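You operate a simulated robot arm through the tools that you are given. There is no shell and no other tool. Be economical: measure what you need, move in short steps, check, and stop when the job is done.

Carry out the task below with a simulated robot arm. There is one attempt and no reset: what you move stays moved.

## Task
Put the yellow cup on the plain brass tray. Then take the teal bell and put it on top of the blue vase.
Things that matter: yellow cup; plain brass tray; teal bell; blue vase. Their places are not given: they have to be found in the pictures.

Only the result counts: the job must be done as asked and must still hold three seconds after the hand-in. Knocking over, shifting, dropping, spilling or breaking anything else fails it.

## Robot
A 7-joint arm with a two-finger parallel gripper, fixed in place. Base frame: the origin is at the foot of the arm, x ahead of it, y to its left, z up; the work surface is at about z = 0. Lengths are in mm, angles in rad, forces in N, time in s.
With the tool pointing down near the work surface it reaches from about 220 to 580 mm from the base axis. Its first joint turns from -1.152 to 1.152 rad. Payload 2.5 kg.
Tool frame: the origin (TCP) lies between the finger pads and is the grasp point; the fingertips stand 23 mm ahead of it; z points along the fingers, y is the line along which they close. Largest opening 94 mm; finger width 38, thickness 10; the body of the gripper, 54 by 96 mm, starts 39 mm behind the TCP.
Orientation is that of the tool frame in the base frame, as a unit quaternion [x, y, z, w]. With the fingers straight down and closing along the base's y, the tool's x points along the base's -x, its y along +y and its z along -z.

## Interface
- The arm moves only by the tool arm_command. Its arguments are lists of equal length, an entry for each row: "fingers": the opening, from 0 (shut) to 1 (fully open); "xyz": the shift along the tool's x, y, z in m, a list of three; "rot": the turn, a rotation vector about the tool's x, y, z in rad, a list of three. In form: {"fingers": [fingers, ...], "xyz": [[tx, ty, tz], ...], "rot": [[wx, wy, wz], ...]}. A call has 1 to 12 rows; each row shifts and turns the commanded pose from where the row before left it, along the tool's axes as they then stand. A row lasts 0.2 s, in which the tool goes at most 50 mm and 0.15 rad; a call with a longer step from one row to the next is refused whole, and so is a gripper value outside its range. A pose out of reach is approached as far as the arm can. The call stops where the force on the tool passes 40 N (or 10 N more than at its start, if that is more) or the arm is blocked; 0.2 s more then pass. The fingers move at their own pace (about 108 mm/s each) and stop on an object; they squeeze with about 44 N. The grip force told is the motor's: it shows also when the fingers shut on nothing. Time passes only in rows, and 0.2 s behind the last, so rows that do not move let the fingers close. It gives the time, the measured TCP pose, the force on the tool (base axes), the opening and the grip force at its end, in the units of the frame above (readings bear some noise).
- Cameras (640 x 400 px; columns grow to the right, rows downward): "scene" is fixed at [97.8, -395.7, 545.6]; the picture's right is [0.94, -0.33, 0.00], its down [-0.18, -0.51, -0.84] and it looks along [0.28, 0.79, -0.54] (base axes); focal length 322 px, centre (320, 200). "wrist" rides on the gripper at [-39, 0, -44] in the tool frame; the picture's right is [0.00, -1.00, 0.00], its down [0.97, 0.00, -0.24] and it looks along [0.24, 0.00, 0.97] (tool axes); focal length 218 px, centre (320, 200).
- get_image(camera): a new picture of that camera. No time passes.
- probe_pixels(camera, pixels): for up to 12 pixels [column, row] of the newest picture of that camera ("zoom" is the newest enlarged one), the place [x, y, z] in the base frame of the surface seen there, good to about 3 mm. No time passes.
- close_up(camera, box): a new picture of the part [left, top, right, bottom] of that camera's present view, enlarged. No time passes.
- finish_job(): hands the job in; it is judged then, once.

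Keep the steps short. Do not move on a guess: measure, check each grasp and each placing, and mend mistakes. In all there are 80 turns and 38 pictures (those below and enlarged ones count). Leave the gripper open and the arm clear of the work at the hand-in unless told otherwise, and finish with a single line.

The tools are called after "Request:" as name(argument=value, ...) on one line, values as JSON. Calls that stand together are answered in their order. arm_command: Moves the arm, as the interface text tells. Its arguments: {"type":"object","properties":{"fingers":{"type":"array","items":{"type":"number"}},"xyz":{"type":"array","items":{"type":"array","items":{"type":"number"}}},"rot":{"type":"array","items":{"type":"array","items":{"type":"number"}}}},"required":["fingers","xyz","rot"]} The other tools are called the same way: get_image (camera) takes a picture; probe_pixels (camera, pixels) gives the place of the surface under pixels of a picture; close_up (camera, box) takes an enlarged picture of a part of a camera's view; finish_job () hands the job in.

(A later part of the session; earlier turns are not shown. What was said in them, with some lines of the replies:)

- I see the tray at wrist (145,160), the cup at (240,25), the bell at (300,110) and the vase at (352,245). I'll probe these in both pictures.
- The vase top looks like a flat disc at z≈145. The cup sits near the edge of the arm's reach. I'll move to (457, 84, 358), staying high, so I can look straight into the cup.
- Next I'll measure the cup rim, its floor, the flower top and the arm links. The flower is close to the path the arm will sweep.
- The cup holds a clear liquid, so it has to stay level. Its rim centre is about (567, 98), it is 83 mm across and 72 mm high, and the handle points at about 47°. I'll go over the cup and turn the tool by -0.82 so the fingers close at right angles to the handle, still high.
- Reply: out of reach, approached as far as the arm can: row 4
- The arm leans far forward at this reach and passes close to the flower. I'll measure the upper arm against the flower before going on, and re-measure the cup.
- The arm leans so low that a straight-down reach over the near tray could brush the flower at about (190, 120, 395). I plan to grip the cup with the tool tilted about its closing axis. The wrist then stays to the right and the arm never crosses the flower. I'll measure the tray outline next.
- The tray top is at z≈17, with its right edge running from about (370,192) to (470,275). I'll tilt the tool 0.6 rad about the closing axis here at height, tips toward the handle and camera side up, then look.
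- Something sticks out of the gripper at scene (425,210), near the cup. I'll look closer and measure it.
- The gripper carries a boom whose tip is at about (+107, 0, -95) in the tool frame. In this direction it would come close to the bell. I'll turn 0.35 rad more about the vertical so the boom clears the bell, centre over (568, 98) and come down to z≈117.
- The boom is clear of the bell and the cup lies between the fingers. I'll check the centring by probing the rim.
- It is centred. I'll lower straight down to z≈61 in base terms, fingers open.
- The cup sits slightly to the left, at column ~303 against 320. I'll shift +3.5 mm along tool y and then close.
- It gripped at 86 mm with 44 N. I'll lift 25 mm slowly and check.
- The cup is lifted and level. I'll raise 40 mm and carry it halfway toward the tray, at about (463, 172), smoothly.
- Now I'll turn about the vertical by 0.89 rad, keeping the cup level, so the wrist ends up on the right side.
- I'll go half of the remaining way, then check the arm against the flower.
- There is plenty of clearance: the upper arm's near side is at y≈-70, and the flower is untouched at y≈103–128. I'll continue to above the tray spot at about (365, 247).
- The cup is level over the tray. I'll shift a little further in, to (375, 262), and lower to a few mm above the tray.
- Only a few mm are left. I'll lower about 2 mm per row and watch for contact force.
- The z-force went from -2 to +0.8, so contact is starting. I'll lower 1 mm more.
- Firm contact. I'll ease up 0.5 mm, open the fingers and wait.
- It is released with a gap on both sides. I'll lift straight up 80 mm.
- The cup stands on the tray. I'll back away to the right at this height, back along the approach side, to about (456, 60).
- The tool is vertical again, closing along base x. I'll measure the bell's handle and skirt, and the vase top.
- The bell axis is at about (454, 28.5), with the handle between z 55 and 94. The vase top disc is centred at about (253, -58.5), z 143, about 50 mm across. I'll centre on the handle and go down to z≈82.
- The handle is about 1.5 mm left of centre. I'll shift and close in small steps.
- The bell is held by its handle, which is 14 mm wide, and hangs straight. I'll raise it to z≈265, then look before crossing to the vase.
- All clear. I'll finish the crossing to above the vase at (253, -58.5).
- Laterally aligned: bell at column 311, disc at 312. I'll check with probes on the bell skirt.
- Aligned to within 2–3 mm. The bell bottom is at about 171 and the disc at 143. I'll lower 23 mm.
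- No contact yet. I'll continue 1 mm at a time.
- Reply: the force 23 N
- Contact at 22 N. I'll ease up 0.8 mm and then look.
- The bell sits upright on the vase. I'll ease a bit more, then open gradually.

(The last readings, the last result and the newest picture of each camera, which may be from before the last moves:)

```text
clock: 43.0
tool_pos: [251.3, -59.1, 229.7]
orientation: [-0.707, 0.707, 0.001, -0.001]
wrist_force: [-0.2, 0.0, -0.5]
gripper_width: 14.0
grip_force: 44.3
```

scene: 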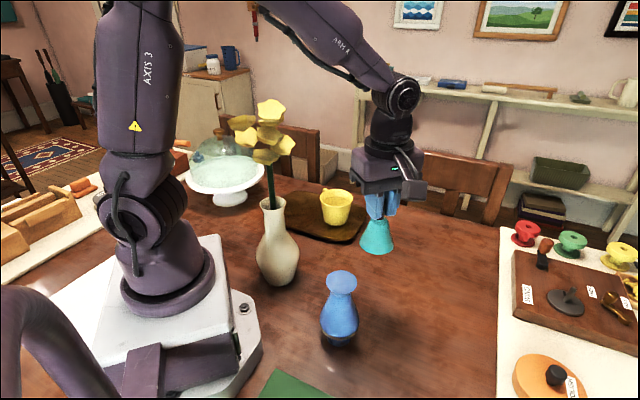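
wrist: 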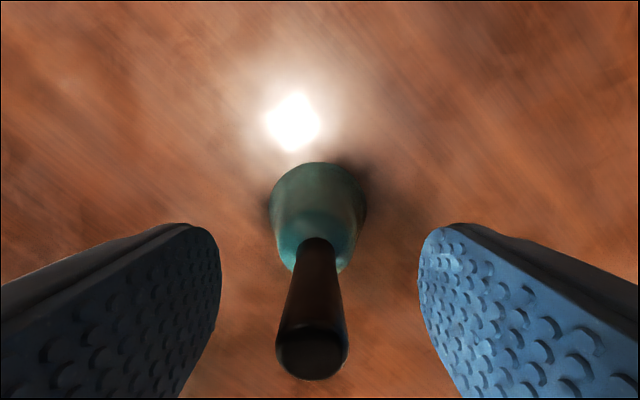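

Very light contact now. I'll open gently to 0.6, staying in place.

Request:
arm_command(fingers=[0.2, 0.3, 0.45, 0.6, 0.6, 0.6], xyz=[[0, 0, 0], [0, 0, 0], [0, 0, 0], [0, 0, 0], [0, 0, 0], [0, 0, 0]], rot=[[0, 0, 0], [0, 0, 0], [0, 0, 0], [0, 0, 0], [0, 0, 0], [0, 0, 0]])

Request:
get_image(camera="wrist")

```text
clock: 44.4
tool_pos: [252.7, -58.8, 229.0]
orientation: [0.708, -0.707, 0.0, 0.001]
wrist_force: [0.1, -0.4, -0.8]
gripper_width: 56.4
grip_force: 0.0
```

```text
2 pictures are left
```

wrist: 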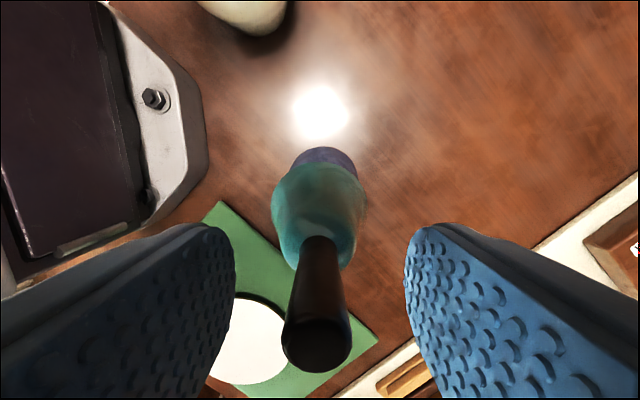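

The bell stands free between the open fingers. I'll lift straight up 120 mm, then move forward and away.

Request:
arm_command(fingers=[0.6, 0.6, 0.6, 0.6, 1, 1, 1, 1, 1, 1, 1], xyz=[[0, 0, -0.006], [0, 0, -0.015], [0, 0, -0.02], [0, 0, -0.025], [0, 0, -0.03], [0, 0, -0.025], [0, -0.025, 0], [0, -0.025, 0], [0, -0.025, 0], [0, -0.025, 0], [0, 0, 0]], rot=[[0, 0, 0], [0, 0, 0], [0, 0, 0], [0, 0, 0], [0, 0, 0], [0, 0, 0], [0, 0, 0], [0, 0, 0], [0, 0, 0], [0, 0, 0], [0, 0, 0]])

Request:
get_image(camera="scene")

```text
clock: 46.8
tool_pos: [355.0, -60.4, 348.4]
orientation: [0.708, -0.706, 0.0, 0.0]
wrist_force: [0.6, -0.6, 0.1]
gripper_width: 93.9
grip_force: 0.1
```

```text
1 pictures are left
```

scene: 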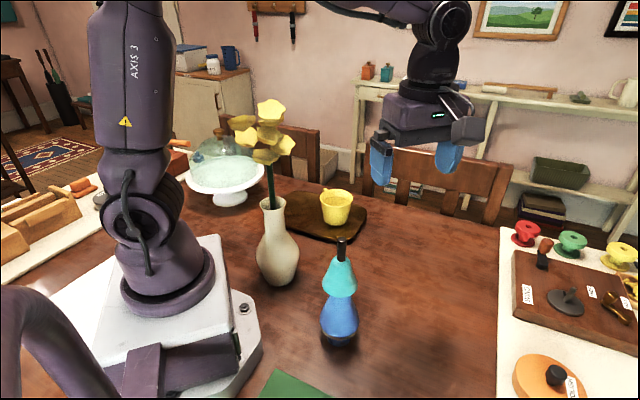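

The cup is upright on the tray, the bell is upright on the blue vase, the flower vase is where it was, and the gripper is open and clear. I'll hand it in.

Request:
finish_job()

```text
The job is handed in.
```

The yellow cup is on the brass tray and the teal bell is on top of the blue vase; nothing else was seen to move, and the job is handed in.
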